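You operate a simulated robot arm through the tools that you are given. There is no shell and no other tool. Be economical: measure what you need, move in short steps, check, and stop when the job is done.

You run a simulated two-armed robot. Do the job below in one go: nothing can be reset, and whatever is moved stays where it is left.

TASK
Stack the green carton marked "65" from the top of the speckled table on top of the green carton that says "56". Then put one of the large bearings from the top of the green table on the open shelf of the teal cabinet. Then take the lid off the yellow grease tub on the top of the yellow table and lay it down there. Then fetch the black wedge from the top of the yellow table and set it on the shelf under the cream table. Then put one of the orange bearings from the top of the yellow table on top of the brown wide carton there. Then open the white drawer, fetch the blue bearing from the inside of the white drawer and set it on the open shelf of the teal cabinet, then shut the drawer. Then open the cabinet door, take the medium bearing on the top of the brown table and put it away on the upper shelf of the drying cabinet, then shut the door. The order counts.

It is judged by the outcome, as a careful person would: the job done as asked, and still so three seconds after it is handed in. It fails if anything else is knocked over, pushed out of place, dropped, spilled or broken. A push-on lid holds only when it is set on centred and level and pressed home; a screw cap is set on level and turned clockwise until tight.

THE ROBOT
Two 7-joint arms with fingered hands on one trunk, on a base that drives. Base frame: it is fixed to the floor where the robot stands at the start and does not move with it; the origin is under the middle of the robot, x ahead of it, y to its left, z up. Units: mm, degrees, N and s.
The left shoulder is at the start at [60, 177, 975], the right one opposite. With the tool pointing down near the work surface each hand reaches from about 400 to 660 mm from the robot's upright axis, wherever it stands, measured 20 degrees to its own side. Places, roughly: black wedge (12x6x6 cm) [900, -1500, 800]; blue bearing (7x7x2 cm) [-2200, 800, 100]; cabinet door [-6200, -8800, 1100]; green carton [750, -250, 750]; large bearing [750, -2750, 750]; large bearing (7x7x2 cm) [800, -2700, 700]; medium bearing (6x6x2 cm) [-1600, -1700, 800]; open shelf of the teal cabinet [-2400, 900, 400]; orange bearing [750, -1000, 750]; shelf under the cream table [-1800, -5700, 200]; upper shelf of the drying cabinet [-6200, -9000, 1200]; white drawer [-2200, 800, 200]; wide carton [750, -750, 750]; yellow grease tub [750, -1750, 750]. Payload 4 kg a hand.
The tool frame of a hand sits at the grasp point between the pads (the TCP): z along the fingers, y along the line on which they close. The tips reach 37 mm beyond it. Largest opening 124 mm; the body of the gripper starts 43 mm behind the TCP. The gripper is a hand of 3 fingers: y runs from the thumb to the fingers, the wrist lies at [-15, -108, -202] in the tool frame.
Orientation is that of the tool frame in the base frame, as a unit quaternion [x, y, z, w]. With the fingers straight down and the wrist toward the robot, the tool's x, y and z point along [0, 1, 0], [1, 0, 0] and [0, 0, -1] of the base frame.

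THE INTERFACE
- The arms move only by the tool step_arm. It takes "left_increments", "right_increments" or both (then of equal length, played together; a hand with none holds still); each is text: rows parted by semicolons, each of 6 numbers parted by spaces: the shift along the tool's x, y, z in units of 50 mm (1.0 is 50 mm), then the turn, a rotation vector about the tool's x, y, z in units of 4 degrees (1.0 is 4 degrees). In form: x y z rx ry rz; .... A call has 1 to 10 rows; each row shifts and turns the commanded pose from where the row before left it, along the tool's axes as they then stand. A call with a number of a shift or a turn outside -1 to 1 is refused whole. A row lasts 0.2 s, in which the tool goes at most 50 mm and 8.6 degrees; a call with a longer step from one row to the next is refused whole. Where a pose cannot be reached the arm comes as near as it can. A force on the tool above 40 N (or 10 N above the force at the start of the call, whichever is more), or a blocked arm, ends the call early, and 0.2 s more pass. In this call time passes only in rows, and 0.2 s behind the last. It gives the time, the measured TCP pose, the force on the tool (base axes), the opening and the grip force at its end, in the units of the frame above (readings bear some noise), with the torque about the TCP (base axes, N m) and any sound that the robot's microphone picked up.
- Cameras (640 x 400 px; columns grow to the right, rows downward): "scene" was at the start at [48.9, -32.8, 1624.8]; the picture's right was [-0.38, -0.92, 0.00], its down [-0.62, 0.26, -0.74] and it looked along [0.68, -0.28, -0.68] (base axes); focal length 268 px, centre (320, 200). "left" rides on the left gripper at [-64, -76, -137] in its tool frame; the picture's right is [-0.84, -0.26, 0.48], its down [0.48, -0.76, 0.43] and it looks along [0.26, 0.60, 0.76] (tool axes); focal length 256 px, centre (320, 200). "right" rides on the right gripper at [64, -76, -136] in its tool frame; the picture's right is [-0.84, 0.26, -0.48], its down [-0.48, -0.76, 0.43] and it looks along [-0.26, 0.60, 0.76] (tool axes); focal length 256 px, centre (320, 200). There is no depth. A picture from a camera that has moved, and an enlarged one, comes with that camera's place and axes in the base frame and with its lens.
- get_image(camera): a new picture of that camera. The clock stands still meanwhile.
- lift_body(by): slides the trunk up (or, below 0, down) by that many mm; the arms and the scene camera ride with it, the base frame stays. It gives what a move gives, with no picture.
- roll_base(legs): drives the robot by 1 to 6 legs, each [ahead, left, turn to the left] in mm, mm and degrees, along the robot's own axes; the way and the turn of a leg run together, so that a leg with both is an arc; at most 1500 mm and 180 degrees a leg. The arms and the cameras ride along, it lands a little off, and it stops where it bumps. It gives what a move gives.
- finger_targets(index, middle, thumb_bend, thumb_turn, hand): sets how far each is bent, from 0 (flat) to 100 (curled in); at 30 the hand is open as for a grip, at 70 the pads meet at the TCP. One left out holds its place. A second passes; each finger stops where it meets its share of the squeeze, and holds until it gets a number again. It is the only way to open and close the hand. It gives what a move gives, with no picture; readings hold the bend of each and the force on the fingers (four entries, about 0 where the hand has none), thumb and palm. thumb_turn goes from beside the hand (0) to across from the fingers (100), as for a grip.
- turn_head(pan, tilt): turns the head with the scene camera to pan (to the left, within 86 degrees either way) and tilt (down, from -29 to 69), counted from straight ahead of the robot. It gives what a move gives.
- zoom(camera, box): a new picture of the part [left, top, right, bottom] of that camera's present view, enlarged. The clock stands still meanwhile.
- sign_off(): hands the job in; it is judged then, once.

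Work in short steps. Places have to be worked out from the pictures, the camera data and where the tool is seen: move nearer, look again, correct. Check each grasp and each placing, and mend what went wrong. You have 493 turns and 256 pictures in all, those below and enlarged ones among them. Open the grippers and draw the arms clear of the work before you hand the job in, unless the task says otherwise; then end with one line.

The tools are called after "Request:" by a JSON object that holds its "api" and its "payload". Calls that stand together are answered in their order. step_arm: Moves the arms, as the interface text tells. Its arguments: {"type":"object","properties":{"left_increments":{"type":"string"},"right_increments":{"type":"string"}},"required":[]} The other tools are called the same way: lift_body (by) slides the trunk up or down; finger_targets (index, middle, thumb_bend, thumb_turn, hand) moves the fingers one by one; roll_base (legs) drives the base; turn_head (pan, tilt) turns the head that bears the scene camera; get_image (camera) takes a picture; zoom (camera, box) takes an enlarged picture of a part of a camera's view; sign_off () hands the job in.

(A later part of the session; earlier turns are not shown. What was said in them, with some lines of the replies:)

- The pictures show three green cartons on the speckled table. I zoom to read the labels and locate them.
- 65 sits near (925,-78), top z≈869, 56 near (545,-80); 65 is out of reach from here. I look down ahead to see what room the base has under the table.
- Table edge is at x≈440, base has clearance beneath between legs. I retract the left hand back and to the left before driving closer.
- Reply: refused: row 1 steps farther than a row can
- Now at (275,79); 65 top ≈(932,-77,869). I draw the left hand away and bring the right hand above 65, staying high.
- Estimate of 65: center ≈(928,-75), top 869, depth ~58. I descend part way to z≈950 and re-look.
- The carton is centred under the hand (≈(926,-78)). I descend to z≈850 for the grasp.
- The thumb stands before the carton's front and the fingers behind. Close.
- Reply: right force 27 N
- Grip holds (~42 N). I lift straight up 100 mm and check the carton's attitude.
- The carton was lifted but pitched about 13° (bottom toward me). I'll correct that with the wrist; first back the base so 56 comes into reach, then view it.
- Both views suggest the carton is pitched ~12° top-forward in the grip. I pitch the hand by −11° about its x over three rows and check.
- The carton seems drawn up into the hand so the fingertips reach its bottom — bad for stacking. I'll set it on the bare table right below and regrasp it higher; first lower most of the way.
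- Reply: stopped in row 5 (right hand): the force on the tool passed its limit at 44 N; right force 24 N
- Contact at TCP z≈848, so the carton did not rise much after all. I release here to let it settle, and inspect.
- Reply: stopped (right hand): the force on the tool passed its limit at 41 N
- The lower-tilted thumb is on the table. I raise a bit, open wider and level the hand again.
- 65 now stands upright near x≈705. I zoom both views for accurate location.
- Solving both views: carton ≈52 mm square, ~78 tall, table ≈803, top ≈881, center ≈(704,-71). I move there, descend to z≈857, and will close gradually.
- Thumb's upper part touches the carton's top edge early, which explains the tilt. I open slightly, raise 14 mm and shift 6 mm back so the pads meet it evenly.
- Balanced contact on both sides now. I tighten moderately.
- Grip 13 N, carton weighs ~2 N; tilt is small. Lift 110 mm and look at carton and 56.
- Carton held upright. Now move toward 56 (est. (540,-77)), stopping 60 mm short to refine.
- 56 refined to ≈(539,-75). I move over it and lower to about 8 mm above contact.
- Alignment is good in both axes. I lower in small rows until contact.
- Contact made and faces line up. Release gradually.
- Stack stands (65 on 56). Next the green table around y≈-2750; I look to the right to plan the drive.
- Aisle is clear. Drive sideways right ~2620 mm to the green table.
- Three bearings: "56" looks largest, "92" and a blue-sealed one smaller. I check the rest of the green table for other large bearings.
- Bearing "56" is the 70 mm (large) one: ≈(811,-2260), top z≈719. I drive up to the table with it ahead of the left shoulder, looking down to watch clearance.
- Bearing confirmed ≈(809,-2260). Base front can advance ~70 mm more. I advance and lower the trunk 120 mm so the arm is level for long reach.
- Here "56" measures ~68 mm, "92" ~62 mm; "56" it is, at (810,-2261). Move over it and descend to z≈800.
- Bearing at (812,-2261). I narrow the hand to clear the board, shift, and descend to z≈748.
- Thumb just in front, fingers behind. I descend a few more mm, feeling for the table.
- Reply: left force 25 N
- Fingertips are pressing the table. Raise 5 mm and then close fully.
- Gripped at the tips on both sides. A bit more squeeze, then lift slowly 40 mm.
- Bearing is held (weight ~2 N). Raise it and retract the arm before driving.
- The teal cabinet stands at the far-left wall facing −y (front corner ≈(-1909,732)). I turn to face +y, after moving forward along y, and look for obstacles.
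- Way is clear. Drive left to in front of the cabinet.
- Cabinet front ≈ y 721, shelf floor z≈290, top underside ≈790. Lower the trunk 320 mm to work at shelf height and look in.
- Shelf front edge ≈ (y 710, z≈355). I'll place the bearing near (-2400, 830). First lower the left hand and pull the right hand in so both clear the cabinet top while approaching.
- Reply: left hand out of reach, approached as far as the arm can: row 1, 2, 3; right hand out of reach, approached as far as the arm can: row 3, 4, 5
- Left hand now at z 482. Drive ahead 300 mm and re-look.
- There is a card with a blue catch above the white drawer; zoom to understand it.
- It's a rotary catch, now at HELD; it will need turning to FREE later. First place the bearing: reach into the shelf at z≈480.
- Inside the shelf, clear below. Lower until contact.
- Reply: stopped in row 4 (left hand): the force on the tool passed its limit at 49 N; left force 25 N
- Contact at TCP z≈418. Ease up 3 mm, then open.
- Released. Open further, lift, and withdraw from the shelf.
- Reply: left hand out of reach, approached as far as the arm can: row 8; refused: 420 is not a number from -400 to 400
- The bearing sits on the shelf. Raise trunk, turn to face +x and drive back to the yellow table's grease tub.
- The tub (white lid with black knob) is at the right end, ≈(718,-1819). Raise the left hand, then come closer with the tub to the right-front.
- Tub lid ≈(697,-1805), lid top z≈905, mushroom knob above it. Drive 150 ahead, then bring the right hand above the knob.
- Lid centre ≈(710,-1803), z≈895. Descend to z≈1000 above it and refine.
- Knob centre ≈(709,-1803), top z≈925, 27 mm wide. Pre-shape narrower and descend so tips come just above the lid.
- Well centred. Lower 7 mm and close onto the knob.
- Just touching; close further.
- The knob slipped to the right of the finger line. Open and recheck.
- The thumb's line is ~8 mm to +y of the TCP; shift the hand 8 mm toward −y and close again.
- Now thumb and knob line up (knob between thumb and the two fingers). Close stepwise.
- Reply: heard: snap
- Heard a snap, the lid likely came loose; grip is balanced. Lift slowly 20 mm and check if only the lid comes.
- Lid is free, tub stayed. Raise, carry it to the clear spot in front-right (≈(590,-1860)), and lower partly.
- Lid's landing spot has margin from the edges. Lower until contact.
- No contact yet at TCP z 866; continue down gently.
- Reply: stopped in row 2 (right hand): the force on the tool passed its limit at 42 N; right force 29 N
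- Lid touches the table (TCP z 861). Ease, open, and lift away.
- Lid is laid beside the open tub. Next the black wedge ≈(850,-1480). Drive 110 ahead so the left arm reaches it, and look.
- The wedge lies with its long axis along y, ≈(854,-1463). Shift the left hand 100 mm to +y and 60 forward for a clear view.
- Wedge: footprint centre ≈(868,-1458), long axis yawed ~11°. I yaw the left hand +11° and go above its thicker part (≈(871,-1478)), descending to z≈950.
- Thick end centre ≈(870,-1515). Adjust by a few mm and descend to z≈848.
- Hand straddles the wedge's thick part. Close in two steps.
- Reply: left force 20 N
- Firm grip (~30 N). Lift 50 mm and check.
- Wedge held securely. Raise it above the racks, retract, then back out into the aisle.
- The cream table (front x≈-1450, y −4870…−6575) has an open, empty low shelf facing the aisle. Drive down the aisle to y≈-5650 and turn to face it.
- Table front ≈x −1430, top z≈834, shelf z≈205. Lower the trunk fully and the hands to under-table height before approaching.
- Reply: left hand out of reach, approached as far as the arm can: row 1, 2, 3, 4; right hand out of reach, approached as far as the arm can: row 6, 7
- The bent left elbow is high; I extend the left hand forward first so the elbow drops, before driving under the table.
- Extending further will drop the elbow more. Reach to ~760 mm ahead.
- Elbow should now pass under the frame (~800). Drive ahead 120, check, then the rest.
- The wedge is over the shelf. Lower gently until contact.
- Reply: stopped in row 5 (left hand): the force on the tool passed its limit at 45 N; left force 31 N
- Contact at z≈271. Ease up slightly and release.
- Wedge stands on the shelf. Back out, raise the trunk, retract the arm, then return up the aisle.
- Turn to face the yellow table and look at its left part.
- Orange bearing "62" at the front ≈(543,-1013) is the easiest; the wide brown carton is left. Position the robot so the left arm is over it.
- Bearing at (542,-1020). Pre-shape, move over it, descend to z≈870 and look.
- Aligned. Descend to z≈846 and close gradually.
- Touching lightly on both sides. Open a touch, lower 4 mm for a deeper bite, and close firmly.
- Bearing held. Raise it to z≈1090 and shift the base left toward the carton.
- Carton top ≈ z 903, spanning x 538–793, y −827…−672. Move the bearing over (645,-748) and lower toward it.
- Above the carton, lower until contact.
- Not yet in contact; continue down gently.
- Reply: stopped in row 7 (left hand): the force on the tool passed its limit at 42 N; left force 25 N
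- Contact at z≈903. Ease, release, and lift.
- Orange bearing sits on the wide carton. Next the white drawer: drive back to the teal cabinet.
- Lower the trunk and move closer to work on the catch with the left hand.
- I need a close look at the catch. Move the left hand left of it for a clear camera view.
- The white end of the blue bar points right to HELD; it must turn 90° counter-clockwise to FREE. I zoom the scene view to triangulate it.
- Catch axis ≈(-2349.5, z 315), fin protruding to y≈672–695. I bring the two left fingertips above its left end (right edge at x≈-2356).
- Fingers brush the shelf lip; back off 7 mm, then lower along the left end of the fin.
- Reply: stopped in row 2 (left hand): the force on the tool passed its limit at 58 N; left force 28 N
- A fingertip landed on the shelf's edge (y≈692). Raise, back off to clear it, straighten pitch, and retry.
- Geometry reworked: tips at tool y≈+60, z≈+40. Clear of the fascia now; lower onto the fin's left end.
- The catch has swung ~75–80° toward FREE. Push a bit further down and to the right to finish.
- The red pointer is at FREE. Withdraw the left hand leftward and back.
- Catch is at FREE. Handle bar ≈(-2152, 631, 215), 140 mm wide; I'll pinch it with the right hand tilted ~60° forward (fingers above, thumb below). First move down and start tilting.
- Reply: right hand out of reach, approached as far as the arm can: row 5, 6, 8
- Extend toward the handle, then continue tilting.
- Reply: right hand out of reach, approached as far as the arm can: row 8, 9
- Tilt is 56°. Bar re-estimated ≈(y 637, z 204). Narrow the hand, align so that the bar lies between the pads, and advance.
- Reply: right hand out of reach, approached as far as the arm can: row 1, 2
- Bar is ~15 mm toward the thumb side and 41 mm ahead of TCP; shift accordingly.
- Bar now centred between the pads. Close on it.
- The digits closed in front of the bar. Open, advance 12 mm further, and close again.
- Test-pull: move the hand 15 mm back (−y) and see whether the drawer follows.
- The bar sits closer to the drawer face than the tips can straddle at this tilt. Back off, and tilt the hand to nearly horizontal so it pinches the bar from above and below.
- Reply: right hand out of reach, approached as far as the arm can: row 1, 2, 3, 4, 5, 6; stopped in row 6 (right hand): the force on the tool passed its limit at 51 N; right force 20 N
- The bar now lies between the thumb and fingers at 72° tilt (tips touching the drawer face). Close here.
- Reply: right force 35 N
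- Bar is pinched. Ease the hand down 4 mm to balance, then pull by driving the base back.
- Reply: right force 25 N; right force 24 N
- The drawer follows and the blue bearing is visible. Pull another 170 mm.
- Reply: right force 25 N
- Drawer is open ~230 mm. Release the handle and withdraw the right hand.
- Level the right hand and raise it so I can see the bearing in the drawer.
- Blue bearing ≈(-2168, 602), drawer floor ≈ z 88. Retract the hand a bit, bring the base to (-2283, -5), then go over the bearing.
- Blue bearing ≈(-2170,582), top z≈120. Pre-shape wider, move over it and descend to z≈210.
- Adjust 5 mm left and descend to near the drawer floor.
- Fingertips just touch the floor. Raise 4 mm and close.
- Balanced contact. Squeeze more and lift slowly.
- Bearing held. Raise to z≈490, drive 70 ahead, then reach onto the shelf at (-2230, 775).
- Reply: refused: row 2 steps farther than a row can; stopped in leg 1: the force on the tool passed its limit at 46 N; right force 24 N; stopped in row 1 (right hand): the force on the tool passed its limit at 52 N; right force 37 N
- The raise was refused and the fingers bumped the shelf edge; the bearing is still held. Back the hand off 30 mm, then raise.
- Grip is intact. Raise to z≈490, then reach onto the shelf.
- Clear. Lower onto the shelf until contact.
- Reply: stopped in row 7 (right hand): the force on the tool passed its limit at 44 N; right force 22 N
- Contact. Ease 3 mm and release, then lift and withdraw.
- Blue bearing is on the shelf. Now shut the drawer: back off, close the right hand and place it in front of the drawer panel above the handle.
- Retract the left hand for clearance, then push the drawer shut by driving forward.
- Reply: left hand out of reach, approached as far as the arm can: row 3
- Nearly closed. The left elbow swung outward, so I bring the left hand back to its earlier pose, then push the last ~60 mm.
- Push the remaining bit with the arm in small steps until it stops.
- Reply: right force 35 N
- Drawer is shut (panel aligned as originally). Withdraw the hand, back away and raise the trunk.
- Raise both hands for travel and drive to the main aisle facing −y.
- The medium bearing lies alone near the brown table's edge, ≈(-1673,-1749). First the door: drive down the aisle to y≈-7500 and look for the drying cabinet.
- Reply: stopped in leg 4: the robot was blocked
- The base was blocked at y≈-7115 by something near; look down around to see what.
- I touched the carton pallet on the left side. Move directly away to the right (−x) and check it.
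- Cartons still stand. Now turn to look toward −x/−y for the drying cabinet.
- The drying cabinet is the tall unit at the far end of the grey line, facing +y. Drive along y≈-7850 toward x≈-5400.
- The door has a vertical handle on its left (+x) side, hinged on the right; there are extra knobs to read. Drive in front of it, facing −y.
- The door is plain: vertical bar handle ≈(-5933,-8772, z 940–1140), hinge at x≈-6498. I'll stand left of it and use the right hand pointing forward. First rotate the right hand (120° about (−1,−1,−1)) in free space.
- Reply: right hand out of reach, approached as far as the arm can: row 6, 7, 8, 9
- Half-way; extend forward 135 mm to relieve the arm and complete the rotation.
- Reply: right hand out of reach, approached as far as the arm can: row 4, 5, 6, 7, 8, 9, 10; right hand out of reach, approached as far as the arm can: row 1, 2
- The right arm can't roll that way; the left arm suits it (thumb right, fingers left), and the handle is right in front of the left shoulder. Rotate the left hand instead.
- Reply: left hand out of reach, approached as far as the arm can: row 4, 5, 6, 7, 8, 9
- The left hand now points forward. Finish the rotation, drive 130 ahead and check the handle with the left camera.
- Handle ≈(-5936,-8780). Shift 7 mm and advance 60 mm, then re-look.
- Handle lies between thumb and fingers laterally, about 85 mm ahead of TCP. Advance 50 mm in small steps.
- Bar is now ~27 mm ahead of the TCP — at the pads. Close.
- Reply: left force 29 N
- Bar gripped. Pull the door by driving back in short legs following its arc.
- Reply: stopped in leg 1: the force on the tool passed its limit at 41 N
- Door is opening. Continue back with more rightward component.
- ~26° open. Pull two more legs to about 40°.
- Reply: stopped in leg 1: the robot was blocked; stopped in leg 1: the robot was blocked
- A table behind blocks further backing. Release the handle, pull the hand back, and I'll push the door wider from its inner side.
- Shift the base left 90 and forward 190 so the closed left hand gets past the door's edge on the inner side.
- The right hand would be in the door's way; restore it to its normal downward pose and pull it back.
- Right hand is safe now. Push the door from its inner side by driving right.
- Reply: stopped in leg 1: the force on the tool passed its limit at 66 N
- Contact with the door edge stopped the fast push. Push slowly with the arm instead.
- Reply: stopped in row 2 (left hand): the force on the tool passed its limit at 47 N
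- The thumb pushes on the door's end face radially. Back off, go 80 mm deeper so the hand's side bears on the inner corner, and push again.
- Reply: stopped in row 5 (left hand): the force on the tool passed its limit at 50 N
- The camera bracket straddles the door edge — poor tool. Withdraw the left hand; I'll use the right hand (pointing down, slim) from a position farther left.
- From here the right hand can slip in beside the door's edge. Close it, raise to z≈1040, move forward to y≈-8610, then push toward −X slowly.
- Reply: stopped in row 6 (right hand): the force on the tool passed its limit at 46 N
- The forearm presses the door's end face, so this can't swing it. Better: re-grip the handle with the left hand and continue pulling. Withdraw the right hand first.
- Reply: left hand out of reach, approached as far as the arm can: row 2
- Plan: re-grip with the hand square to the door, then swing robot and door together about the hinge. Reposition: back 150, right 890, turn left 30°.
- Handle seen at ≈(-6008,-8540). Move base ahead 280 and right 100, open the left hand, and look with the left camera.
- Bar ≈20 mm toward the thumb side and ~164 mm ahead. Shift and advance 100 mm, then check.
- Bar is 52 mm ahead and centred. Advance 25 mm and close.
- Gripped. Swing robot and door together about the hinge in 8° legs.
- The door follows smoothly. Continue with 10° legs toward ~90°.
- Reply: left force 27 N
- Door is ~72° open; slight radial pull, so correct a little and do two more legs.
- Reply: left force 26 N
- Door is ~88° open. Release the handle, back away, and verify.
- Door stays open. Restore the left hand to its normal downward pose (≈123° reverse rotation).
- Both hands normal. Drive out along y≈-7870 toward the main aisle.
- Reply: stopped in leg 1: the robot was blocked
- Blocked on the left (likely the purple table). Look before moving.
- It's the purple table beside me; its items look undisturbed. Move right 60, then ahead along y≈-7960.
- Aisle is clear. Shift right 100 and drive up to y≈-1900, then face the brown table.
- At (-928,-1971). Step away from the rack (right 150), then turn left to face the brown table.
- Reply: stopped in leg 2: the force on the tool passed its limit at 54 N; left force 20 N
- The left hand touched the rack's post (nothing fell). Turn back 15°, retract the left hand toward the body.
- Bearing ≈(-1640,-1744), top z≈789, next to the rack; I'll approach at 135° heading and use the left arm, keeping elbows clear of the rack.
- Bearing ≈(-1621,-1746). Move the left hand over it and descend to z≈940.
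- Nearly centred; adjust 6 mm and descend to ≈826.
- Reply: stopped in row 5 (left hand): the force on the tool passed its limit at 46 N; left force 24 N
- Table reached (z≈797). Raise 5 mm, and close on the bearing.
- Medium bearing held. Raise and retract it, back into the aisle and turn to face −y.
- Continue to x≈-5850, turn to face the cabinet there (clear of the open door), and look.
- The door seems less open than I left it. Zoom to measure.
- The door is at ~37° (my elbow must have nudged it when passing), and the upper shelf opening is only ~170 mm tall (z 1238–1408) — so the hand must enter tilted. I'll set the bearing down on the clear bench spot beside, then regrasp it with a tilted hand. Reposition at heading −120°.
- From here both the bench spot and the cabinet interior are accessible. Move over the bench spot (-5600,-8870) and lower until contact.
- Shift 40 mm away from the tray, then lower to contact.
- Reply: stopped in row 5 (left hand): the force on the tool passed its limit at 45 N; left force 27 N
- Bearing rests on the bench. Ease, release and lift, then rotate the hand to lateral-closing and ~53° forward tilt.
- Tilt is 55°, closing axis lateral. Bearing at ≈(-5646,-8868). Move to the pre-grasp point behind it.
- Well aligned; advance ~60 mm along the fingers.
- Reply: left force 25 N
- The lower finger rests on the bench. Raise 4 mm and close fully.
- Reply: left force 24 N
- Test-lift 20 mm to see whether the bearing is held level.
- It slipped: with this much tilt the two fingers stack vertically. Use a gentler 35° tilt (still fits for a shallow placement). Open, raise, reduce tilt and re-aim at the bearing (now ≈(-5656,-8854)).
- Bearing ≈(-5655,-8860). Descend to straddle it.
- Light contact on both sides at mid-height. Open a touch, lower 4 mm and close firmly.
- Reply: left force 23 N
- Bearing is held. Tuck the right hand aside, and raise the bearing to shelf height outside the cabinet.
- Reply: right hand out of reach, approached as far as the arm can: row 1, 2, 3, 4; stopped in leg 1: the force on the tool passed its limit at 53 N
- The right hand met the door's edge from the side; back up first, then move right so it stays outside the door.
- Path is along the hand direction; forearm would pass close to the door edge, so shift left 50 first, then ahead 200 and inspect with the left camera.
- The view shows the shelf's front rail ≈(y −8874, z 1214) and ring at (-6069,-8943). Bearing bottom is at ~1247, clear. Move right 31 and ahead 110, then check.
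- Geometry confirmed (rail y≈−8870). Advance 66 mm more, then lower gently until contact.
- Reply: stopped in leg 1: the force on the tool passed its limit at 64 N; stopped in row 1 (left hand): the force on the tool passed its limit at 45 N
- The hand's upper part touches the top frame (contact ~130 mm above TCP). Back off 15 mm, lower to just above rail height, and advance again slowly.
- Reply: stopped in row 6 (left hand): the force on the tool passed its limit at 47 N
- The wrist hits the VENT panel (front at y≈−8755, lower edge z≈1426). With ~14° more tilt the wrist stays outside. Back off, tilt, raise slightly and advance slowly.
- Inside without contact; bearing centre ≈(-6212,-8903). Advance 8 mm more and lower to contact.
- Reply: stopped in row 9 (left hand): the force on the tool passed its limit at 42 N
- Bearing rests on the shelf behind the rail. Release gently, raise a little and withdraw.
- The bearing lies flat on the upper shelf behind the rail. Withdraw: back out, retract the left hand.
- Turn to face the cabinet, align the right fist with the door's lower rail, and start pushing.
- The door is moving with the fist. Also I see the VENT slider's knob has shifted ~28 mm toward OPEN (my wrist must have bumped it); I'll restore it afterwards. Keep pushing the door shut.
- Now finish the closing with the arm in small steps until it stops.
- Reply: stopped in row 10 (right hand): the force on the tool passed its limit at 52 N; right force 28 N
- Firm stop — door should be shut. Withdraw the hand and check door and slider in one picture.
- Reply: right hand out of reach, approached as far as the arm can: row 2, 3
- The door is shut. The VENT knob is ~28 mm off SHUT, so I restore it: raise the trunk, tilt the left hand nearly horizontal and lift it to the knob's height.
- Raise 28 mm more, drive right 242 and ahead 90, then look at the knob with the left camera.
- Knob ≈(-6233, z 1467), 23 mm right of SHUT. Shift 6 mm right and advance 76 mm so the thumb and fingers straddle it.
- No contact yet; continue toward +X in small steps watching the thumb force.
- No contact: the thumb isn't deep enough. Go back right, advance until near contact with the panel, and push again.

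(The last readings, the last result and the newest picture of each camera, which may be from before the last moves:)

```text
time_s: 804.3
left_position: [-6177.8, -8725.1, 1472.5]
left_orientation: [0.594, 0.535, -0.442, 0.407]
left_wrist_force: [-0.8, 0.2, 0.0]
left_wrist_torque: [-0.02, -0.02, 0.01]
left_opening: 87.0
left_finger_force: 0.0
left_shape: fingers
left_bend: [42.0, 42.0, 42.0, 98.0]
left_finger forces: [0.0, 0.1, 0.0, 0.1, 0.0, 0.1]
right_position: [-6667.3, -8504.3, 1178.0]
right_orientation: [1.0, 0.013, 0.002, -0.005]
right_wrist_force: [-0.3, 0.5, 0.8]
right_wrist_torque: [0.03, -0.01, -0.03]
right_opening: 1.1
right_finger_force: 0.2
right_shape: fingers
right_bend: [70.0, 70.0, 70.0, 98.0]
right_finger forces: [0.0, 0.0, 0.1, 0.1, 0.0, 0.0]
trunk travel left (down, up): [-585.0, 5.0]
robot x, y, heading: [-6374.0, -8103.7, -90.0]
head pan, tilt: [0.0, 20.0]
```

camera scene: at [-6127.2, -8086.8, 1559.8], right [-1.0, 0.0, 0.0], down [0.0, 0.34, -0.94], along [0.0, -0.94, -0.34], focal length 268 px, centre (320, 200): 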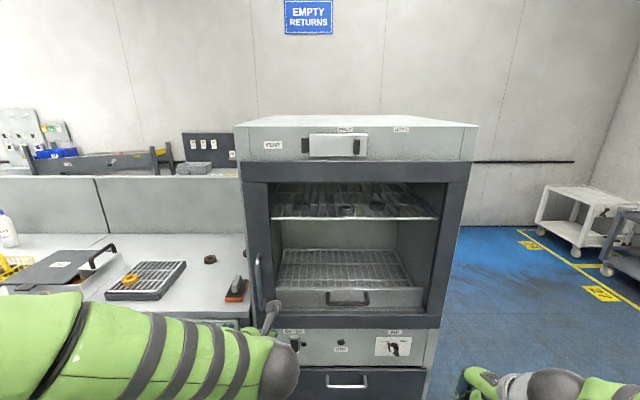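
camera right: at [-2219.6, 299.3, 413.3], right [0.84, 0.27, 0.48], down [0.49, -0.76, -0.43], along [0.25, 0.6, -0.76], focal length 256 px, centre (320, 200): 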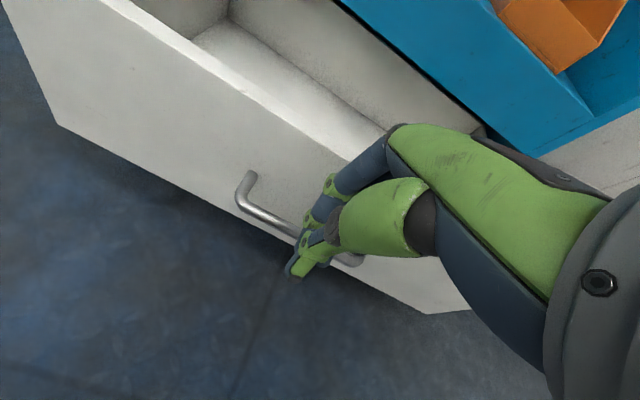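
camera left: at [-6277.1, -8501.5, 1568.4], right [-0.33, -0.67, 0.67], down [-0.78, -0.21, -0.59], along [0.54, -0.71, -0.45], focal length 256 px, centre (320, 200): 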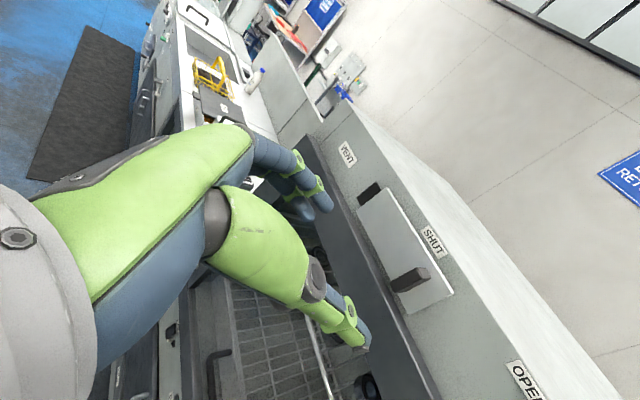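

Re-solving both views, the knob is at ≈(-6225,-8769,1456) — deeper. Go back right, advance 22 mm and lower 6 mm, then push again.

Request:
{"api": "step_arm", "payload": {"left_increments": "0 -0.48 0 0 0 0;0 -0.48 0 0 0 0;0.08 0 0.15 0 0 0;0 0 0.15 0 0 0;-0.03 0 0.12 0 0 0;-0.03 0 0.1 0 0 0"}}

Request:
{"api": "step_arm", "payload": {"left_increments": "0 0.1 0 0 0 0;0 0.1 0 0 0 0;0 0.1 0 0 0 0;0 0.1 0 0 0 0;0 0.1 0 0 0 0;0 0.1 0 0 0 0;0 0.1 0 0 0 0"}}

```text
time_s: 805.7
left_position: [-6227.3, -8744.6, 1464.0]
left_orientation: [0.594, 0.535, -0.442, 0.407]
left_wrist_force: [-0.9, 0.0, 0.2]
left_wrist_torque: [-0.01, -0.03, 0.05]
left_opening: 86.9
left_finger_force: 0.1
left_shape: fingers
left_bend: [42.0, 42.0, 42.0, 98.0]
left_finger forces: [0.0, 0.0, 0.0, 0.0, 0.1, 0.1]
right_position: [-6667.4, -8504.4, 1177.0]
right_orientation: [1.0, 0.014, 0.004, -0.005]
right_wrist_force: [0.5, 0.8, -1.1]
right_wrist_torque: [0.05, 0.01, 0.0]
right_opening: 1.2
right_finger_force: 0.0
right_shape: fingers
right_bend: [70.0, 70.0, 70.0, 98.0]
right_finger forces: [0.0, 0.0, 0.1, 0.0, 0.0, 0.0]
trunk travel left (down, up): [-585.0, 5.0]
robot x, y, heading: [-6369.1, -8101.5, -90.0]
head pan, tilt: [0.0, 20.0]
```

```text
time_s: 807.3
left_position: [-6193.3, -8748.3, 1462.8]
left_orientation: [0.594, 0.535, -0.442, 0.407]
left_wrist_force: [0.0, -0.1, -0.2]
left_wrist_torque: [-0.01, 0.02, -0.04]
left_opening: 86.9
left_finger_force: 0.0
left_shape: fingers
left_bend: [42.0, 42.0, 42.0, 98.0]
left_finger forces: [0.1, 0.0, 0.0, 0.1, 0.0, 0.0]
right_position: [-6666.8, -8506.0, 1175.6]
right_orientation: [1.0, 0.015, 0.002, -0.005]
right_wrist_force: [-1.5, 0.6, 0.0]
right_wrist_torque: [0.0, 0.02, 0.04]
right_opening: 1.1
right_finger_force: 0.0
right_shape: fingers
right_bend: [70.0, 70.0, 70.0, 98.0]
right_finger forces: [0.1, 0.1, 0.0, 0.1, 0.0, 0.0]
trunk travel left (down, up): [-585.0, 5.0]
robot x, y, heading: [-6372.0, -8100.1, -90.0]
head pan, tilt: [0.0, 20.0]
```

Request:
{"api": "step_arm", "payload": {"left_increments": "0 0.1 0 0 0 0;0 0.1 0 0 0 0;0 0.1 0 0 0 0;0 0.1 0 0 0 0"}}

```text
time_s: 808.3
left_position: [-6173.0, -8749.8, 1463.7]
left_orientation: [0.594, 0.534, -0.441, 0.408]
left_wrist_force: [-1.2, 0.1, -0.6]
left_wrist_torque: [0.02, -0.03, 0.0]
left_opening: 87.1
left_finger_force: 0.0
left_shape: fingers
left_bend: [42.0, 42.0, 42.0, 98.0]
left_finger forces: [0.0, 0.0, 0.0, 0.1, 0.0, 0.0]
right_position: [-6668.0, -8505.2, 1176.9]
right_orientation: [1.0, 0.015, 0.003, -0.006]
right_wrist_force: [0.7, 0.6, 0.6]
right_wrist_torque: [0.02, 0.0, -0.01]
right_opening: 1.3
right_finger_force: 0.1
right_shape: fingers
right_bend: [70.0, 70.0, 70.0, 98.0]
right_finger forces: [0.0, 0.0, 0.0, 0.1, 0.0, 0.1]
trunk travel left (down, up): [-585.0, 5.0]
robot x, y, heading: [-6370.9, -8102.5, -89.9]
head pan, tilt: [0.0, 20.0]
```

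Feel for the panel: go back right and advance in 5 mm steps until the tips touch.

Request:
{"api": "step_arm", "payload": {"left_increments": "0 -0.5 0 0 0 0;0 -0.55 0 0 0 0;-0.03 0 0.1 0 0 0;-0.03 0 0.1 0 0 0;-0.03 0 0.1 0 0 0;-0.03 0 0.1 0 0 0;-0.03 0 0.1 0 0 0;-0.03 0 0.1 0 0 0;-0.03 0 0.1 0 0 0;-0.03 0 0.1 0 0 0"}}

```text
time_s: 810.2
left_position: [-6226.9, -8769.5, 1466.2]
left_orientation: [0.591, 0.537, -0.441, 0.41]
left_wrist_force: [0.5, 30.1, 0.4]
left_wrist_torque: [0.06, 0.02, 1.47]
left_opening: 86.1
left_finger_force: 15.1
left_shape: fingers
left_bend: [40.0, 42.0, 42.0, 98.0]
left_finger forces: [29.7, 0.0, 0.0, 0.1, 0.0, 0.0]
right_position: [-6669.2, -8501.1, 1176.9]
right_orientation: [1.0, 0.013, 0.003, -0.004]
right_wrist_force: [-0.6, 0.3, 0.7]
right_wrist_torque: [0.0, -0.02, 0.0]
right_opening: 1.0
right_finger_force: 0.0
right_shape: fingers
right_bend: [70.0, 70.0, 70.0, 98.0]
right_finger forces: [0.0, 0.0, 0.0, 0.0, 0.1, 0.1]
trunk travel left (down, up): [-585.0, 5.0]
robot x, y, heading: [-6370.2, -8098.3, -89.9]
head pan, tilt: [0.0, 20.0]
stopped in row 9 (left hand): the force on the tool passed its limit at 43 N (the readings are from after the stop); the commanded pose is now the measured one
```

Panel plate is at y≈−8806. Back off 5 mm and sweep +X again with the thumb now deep enough.

Request:
{"api": "step_arm", "payload": {"left_increments": "0.05 0 -0.1 0 0 0;0 0.1 0 0 0 0;0 0.1 0 0 0 0;0 0.1 0 0 0 0;0 0.1 0 0 0 0;0 0.1 0 0 0 0;0 0.1 0 0 0 0;0 0.1 0 0 0 0"}}

Request:
{"api": "step_arm", "payload": {"left_increments": "0 0.1 0 0 0 0;0 0.1 0 0 0 0;0 0.1 0 0 0 0;0 0.1 0 0 0 0"}}

```text
time_s: 812.0
left_position: [-6193.0, -8768.4, 1466.3]
left_orientation: [0.592, 0.534, -0.443, 0.409]
left_wrist_force: [-2.4, 29.6, 2.4]
left_wrist_torque: [-0.07, -0.08, 1.12]
left_opening: 80.0
left_finger_force: 14.5
left_shape: fingers
left_bend: [44.0, 42.0, 42.0, 98.0]
left_finger forces: [29.1, 0.0, 0.0, 0.1, 0.1, 0.0]
right_position: [-6666.9, -8502.4, 1178.1]
right_orientation: [1.0, 0.014, 0.004, -0.003]
right_wrist_force: [0.3, 0.4, -0.2]
right_wrist_torque: [0.0, 0.0, 0.01]
right_opening: 1.4
right_finger_force: 0.1
right_shape: fingers
right_bend: [70.0, 70.0, 70.0, 98.0]
right_finger forces: [0.0, 0.1, 0.0, 0.0, 0.0, 0.1]
trunk travel left (down, up): [-585.0, 5.0]
robot x, y, heading: [-6375.1, -8103.8, -89.9]
head pan, tilt: [0.0, 20.0]
```

```text
time_s: 813.0
left_position: [-6173.6, -8772.4, 1464.0]
left_orientation: [0.593, 0.535, -0.442, 0.408]
left_wrist_force: [-6.7, 20.5, 1.8]
left_wrist_torque: [0.04, 0.0, 0.34]
left_opening: 68.2
left_finger_force: 10.8
left_shape: fingers
left_bend: [48.0, 43.0, 42.0, 98.0]
left_finger forces: [17.4, 3.7, 0.1, 0.1, 0.0, 0.0]
right_position: [-6668.0, -8502.7, 1176.7]
right_orientation: [1.0, 0.014, 0.004, -0.004]
right_wrist_force: [0.7, 1.4, 0.9]
right_wrist_torque: [-0.02, 0.04, 0.0]
right_opening: 1.2
right_finger_force: 0.0
right_shape: fingers
right_bend: [70.0, 70.0, 70.0, 98.0]
right_finger forces: [0.1, 0.0, 0.0, 0.0, 0.1, 0.0]
trunk travel left (down, up): [-585.0, 5.0]
robot x, y, heading: [-6370.6, -8105.8, -89.9]
head pan, tilt: [0.0, 20.0]
```

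The index rubs the plate and may be carrying it along. Continue +X with a slight back-off so the thumb can meet the knob.

Request:
{"api": "step_arm", "payload": {"left_increments": "0 0 -0.08 0 0 0;0 0.1 -0.01 0 0 0;0 0.1 -0.01 0 0 0;0 0.1 -0.01 0 0 0;0 0.1 -0.01 0 0 0"}}

Request:
{"api": "step_arm", "payload": {"left_increments": "0 0.1 -0.01 0 0 0;0 0.1 -0.01 0 0 0;0 0.1 -0.01 0 0 0;0 0.1 -0.01 0 0 0"}}

```text
time_s: 814.2
left_position: [-6155.1, -8770.0, 1465.9]
left_orientation: [0.593, 0.534, -0.443, 0.408]
left_wrist_force: [-11.8, 16.0, -0.8]
left_wrist_torque: [-0.01, -0.06, 0.26]
left_opening: 80.3
left_finger_force: 10.9
left_shape: fingers
left_bend: [48.0, 42.0, 40.0, 97.0]
left_finger forces: [16.7, 0.0, 0.0, 0.1, 5.6, 0.0]
right_position: [-6669.7, -8503.2, 1177.1]
right_orientation: [1.0, 0.014, 0.003, -0.004]
right_wrist_force: [0.1, 0.5, 0.4]
right_wrist_torque: [-0.01, 0.0, 0.03]
right_opening: 1.4
right_finger_force: 0.0
right_shape: fingers
right_bend: [70.0, 70.0, 70.0, 98.0]
right_finger forces: [0.1, 0.0, 0.1, 0.0, 0.1, 0.0]
trunk travel left (down, up): [-585.0, 5.0]
robot x, y, heading: [-6371.8, -8101.0, -89.9]
head pan, tilt: [0.0, 20.0]
```

```text
time_s: 815.2
left_position: [-6136.1, -8768.9, 1467.4]
left_orientation: [0.593, 0.534, -0.442, 0.409]
left_wrist_force: [-25.5, 18.8, -3.2]
left_wrist_torque: [0.15, -0.01, -0.14]
left_opening: 94.7
left_finger_force: 15.9
left_shape: fingers
left_bend: [48.0, 42.0, 36.0, 97.0]
left_finger forces: [16.3, 0.0, 0.0, 0.0, 15.8, 0.0]
right_position: [-6671.1, -8502.2, 1176.6]
right_orientation: [1.0, 0.014, 0.005, -0.004]
right_wrist_force: [0.2, -0.6, 0.8]
right_wrist_torque: [0.02, 0.0, -0.01]
right_opening: 1.2
right_finger_force: 0.1
right_shape: fingers
right_bend: [70.0, 70.0, 70.0, 98.0]
right_finger forces: [0.0, 0.0, 0.1, 0.0, 0.1, 0.1]
trunk travel left (down, up): [-585.0, 5.0]
robot x, y, heading: [-6374.8, -8097.6, -90.0]
head pan, tilt: [0.0, 20.0]
```

The thumb now meets a firm stop with the knob at ≈−6192, matching SHUT (≈−6196). Release pressure and withdraw.

Request:
{"api": "step_arm", "payload": {"left_increments": "0 -0.3 -0.2 0 0 0;0 0 -0.8 0 0 0;0 0 -0.8 0 0 0"}}

Request:
{"api": "roll_base", "payload": {"legs": [[-300, 0, 0]]}}

Request:
{"api": "step_arm", "payload": {"left_increments": "0.8 0 0.1 0 0 0;0.8 0 0.1 0 0 0;0.8 0 0.1 0 0 0;0.8 0 0.1 0 0 0;0.8 0 0.1 0 0 0;0.8 0 0.1 0 0 0"}}

Request:
{"api": "turn_head", "payload": {"pan": 8, "tilt": 20}}

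Request:
{"api": "zoom", "payload": {"camera": "scene", "box": [200, 100, 460, 300]}}

```text
time_s: 816.0
left_position: [-6136.7, -8682.9, 1490.1]
left_orientation: [0.592, 0.536, -0.442, 0.409]
left_wrist_force: [-0.7, -0.2, -0.5]
left_wrist_torque: [-0.01, -0.02, -0.01]
left_opening: 87.1
left_finger_force: 0.2
left_shape: fingers
left_bend: [42.0, 42.0, 42.0, 98.0]
left_finger forces: [0.0, 0.0, 0.0, 0.1, 0.1, 0.0]
right_position: [-6666.9, -8505.1, 1178.2]
right_orientation: [1.0, 0.014, 0.003, -0.005]
right_wrist_force: [-0.2, 0.6, -1.3]
right_wrist_torque: [-0.02, 0.02, 0.01]
right_opening: 1.1
right_finger_force: 0.1
right_shape: fingers
right_bend: [70.0, 70.0, 70.0, 98.0]
right_finger forces: [0.0, 0.0, 0.1, 0.0, 0.0, 0.1]
trunk travel left (down, up): [-585.0, 5.0]
robot x, y, heading: [-6372.3, -8098.4, -89.9]
head pan, tilt: [0.0, 20.0]
```

```text
time_s: 818.1
left_position: [-6137.9, -8376.8, 1489.6]
left_orientation: [0.592, 0.537, -0.441, 0.409]
left_wrist_force: [-0.1, -0.9, 0.1]
left_wrist_torque: [-0.02, 0.0, 0.01]
left_opening: 87.3
left_finger_force: 0.2
left_shape: fingers
left_bend: [42.0, 42.0, 42.0, 98.0]
left_finger forces: [0.0, 0.0, 0.1, 0.0, 0.1, 0.1]
right_position: [-6666.8, -8198.4, 1176.9]
right_orientation: [1.0, 0.014, 0.003, -0.005]
right_wrist_force: [0.2, -0.8, -0.2]
right_wrist_torque: [-0.04, 0.0, -0.05]
right_opening: 1.0
right_finger_force: 0.0
right_shape: fingers
right_bend: [70.0, 70.0, 70.0, 98.0]
right_finger forces: [0.0, 0.0, 0.0, 0.0, 0.1, 0.0]
trunk travel left (down, up): [-585.0, 5.0]
robot x, y, heading: [-6371.6, -7797.9, -89.8]
head pan, tilt: [0.0, 20.0]
```

```text
time_s: 819.5
left_position: [-6133.7, -8339.4, 1249.8]
left_orientation: [0.592, 0.537, -0.441, 0.409]
left_wrist_force: [-1.1, 0.7, 0.9]
left_wrist_torque: [0.01, 0.01, 0.0]
left_opening: 87.3
left_finger_force: 0.0
left_shape: fingers
left_bend: [42.0, 42.0, 42.0, 98.0]
left_finger forces: [0.0, 0.0, 0.0, 0.0, 0.0, 0.0]
right_position: [-6668.0, -8200.0, 1175.6]
right_orientation: [1.0, 0.015, 0.004, -0.006]
right_wrist_force: [0.3, 0.0, 0.3]
right_wrist_torque: [0.0, -0.03, 0.01]
right_opening: 1.1
right_finger_force: 0.0
right_shape: fingers
right_bend: [70.0, 70.0, 70.0, 98.0]
right_finger forces: [0.0, 0.0, 0.0, 0.1, 0.0, 0.1]
trunk travel left (down, up): [-585.0, 5.0]
robot x, y, heading: [-6372.2, -7798.6, -89.8]
head pan, tilt: [0.0, 20.0]
```

```text
time_s: 820.2
left_position: [-6133.1, -8340.2, 1249.9]
left_orientation: [0.592, 0.537, -0.441, 0.408]
left_wrist_force: [0.2, -0.1, 0.4]
left_wrist_torque: [0.0, -0.01, -0.01]
left_opening: 87.0
left_finger_force: 0.1
left_shape: fingers
left_bend: [42.0, 42.0, 42.0, 98.0]
left_finger forces: [0.0, 0.1, 0.0, 0.0, 0.0, 0.0]
right_position: [-6667.7, -8199.9, 1175.7]
right_orientation: [1.0, 0.014, 0.003, -0.005]
right_wrist_force: [-0.9, 0.2, -0.5]
right_wrist_torque: [-0.01, 0.02, 0.01]
right_opening: 1.4
right_finger_force: 0.1
right_shape: fingers
right_bend: [70.0, 70.0, 70.0, 98.0]
right_finger forces: [0.1, 0.0, 0.1, 0.0, 0.0, 0.2]
trunk travel left (down, up): [-585.0, 5.0]
robot x, y, heading: [-6370.5, -7795.5, -90.0]
head pan, tilt: [8.0, 20.0]
```

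```text
2.00 times, centred on (330, 200) of scene
camera zoom: at [-6357.5, -7858.6, 1744.9], right [-0.99, -0.14, 0.0], down [-0.05, 0.34, -0.94], along [0.13, -0.93, -0.34], focal length 536 px, centre (300, 200)
```

zoom: 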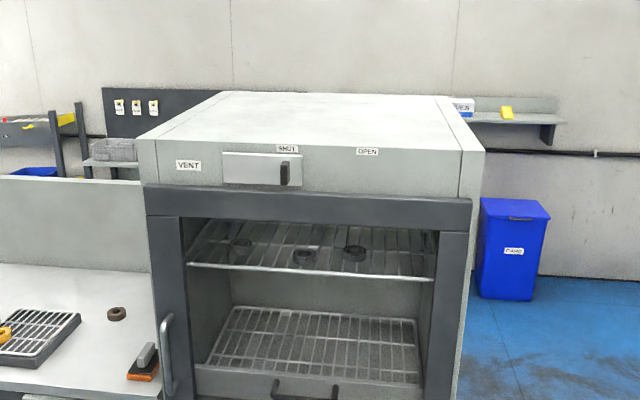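

Door shut, three rings on the upper shelf (ours in the middle), VENT knob back at SHUT. Open both hands and hand in.

Request:
{"api": "finger_targets", "payload": {"hand": "right", "index": 30, "middle": 30, "thumb_bend": 30}}

Request:
{"api": "finger_targets", "payload": {"hand": "left", "index": 30, "middle": 30, "thumb_bend": 30}}

Request:
{"api": "sign_off", "payload": {}}

```text
time_s: 821.2
left_position: [-6132.3, -8338.9, 1249.6]
left_orientation: [0.592, 0.537, -0.44, 0.409]
left_wrist_force: [0.5, -0.2, -0.1]
left_wrist_torque: [0.05, -0.03, -0.01]
left_opening: 87.4
left_finger_force: 0.0
left_shape: fingers
left_bend: [42.0, 42.0, 42.0, 98.0]
left_finger forces: [0.1, 0.0, 0.0, 0.0, 0.1, 0.1]
right_position: [-6667.8, -8200.4, 1176.3]
right_orientation: [1.0, 0.015, 0.002, -0.005]
right_wrist_force: [0.2, 0.0, -0.2]
right_wrist_torque: [0.0, 0.01, 0.04]
right_opening: 123.2
right_finger_force: 0.1
right_shape: fingers
right_bend: [30.0, 30.0, 30.0, 98.0]
right_finger forces: [0.0, 0.1, 0.0, 0.1, 0.0, 0.0]
trunk travel left (down, up): [-585.0, 5.0]
robot x, y, heading: [-6373.1, -7794.3, -90.1]
head pan, tilt: [8.0, 20.0]
```

```text
time_s: 822.2
left_position: [-6132.6, -8339.9, 1249.2]
left_orientation: [0.592, 0.536, -0.442, 0.409]
left_wrist_force: [-0.4, -0.1, 0.4]
left_wrist_torque: [-0.01, -0.02, 0.01]
left_opening: 123.3
left_finger_force: 0.0
left_shape: fingers
left_bend: [30.0, 30.0, 30.0, 98.0]
left_finger forces: [0.0, 0.1, 0.1, 0.0, 0.0, 0.0]
right_position: [-6667.7, -8199.5, 1176.5]
right_orientation: [1.0, 0.014, 0.002, -0.005]
right_wrist_force: [-0.8, 0.0, 0.2]
right_wrist_torque: [0.0, 0.01, -0.01]
right_opening: 123.1
right_finger_force: 0.1
right_shape: fingers
right_bend: [30.0, 30.0, 30.0, 98.0]
right_finger forces: [0.0, 0.0, 0.0, 0.0, 0.0, 0.0]
trunk travel left (down, up): [-585.0, 5.0]
robot x, y, heading: [-6372.5, -7792.3, -89.7]
head pan, tilt: [8.0, 20.0]
```

```text
The job is handed in.
```

All seven steps were done in the order given and handed in; on the way the robot bumped a wheeled carton dolly, the purple table, the orange rack and a table by the drying cabinet (nothing seen to fall), the dryer's vent slider was knocked and pushed back to SHUT, and the white drawer's catch is left at FREE rather than HELD.
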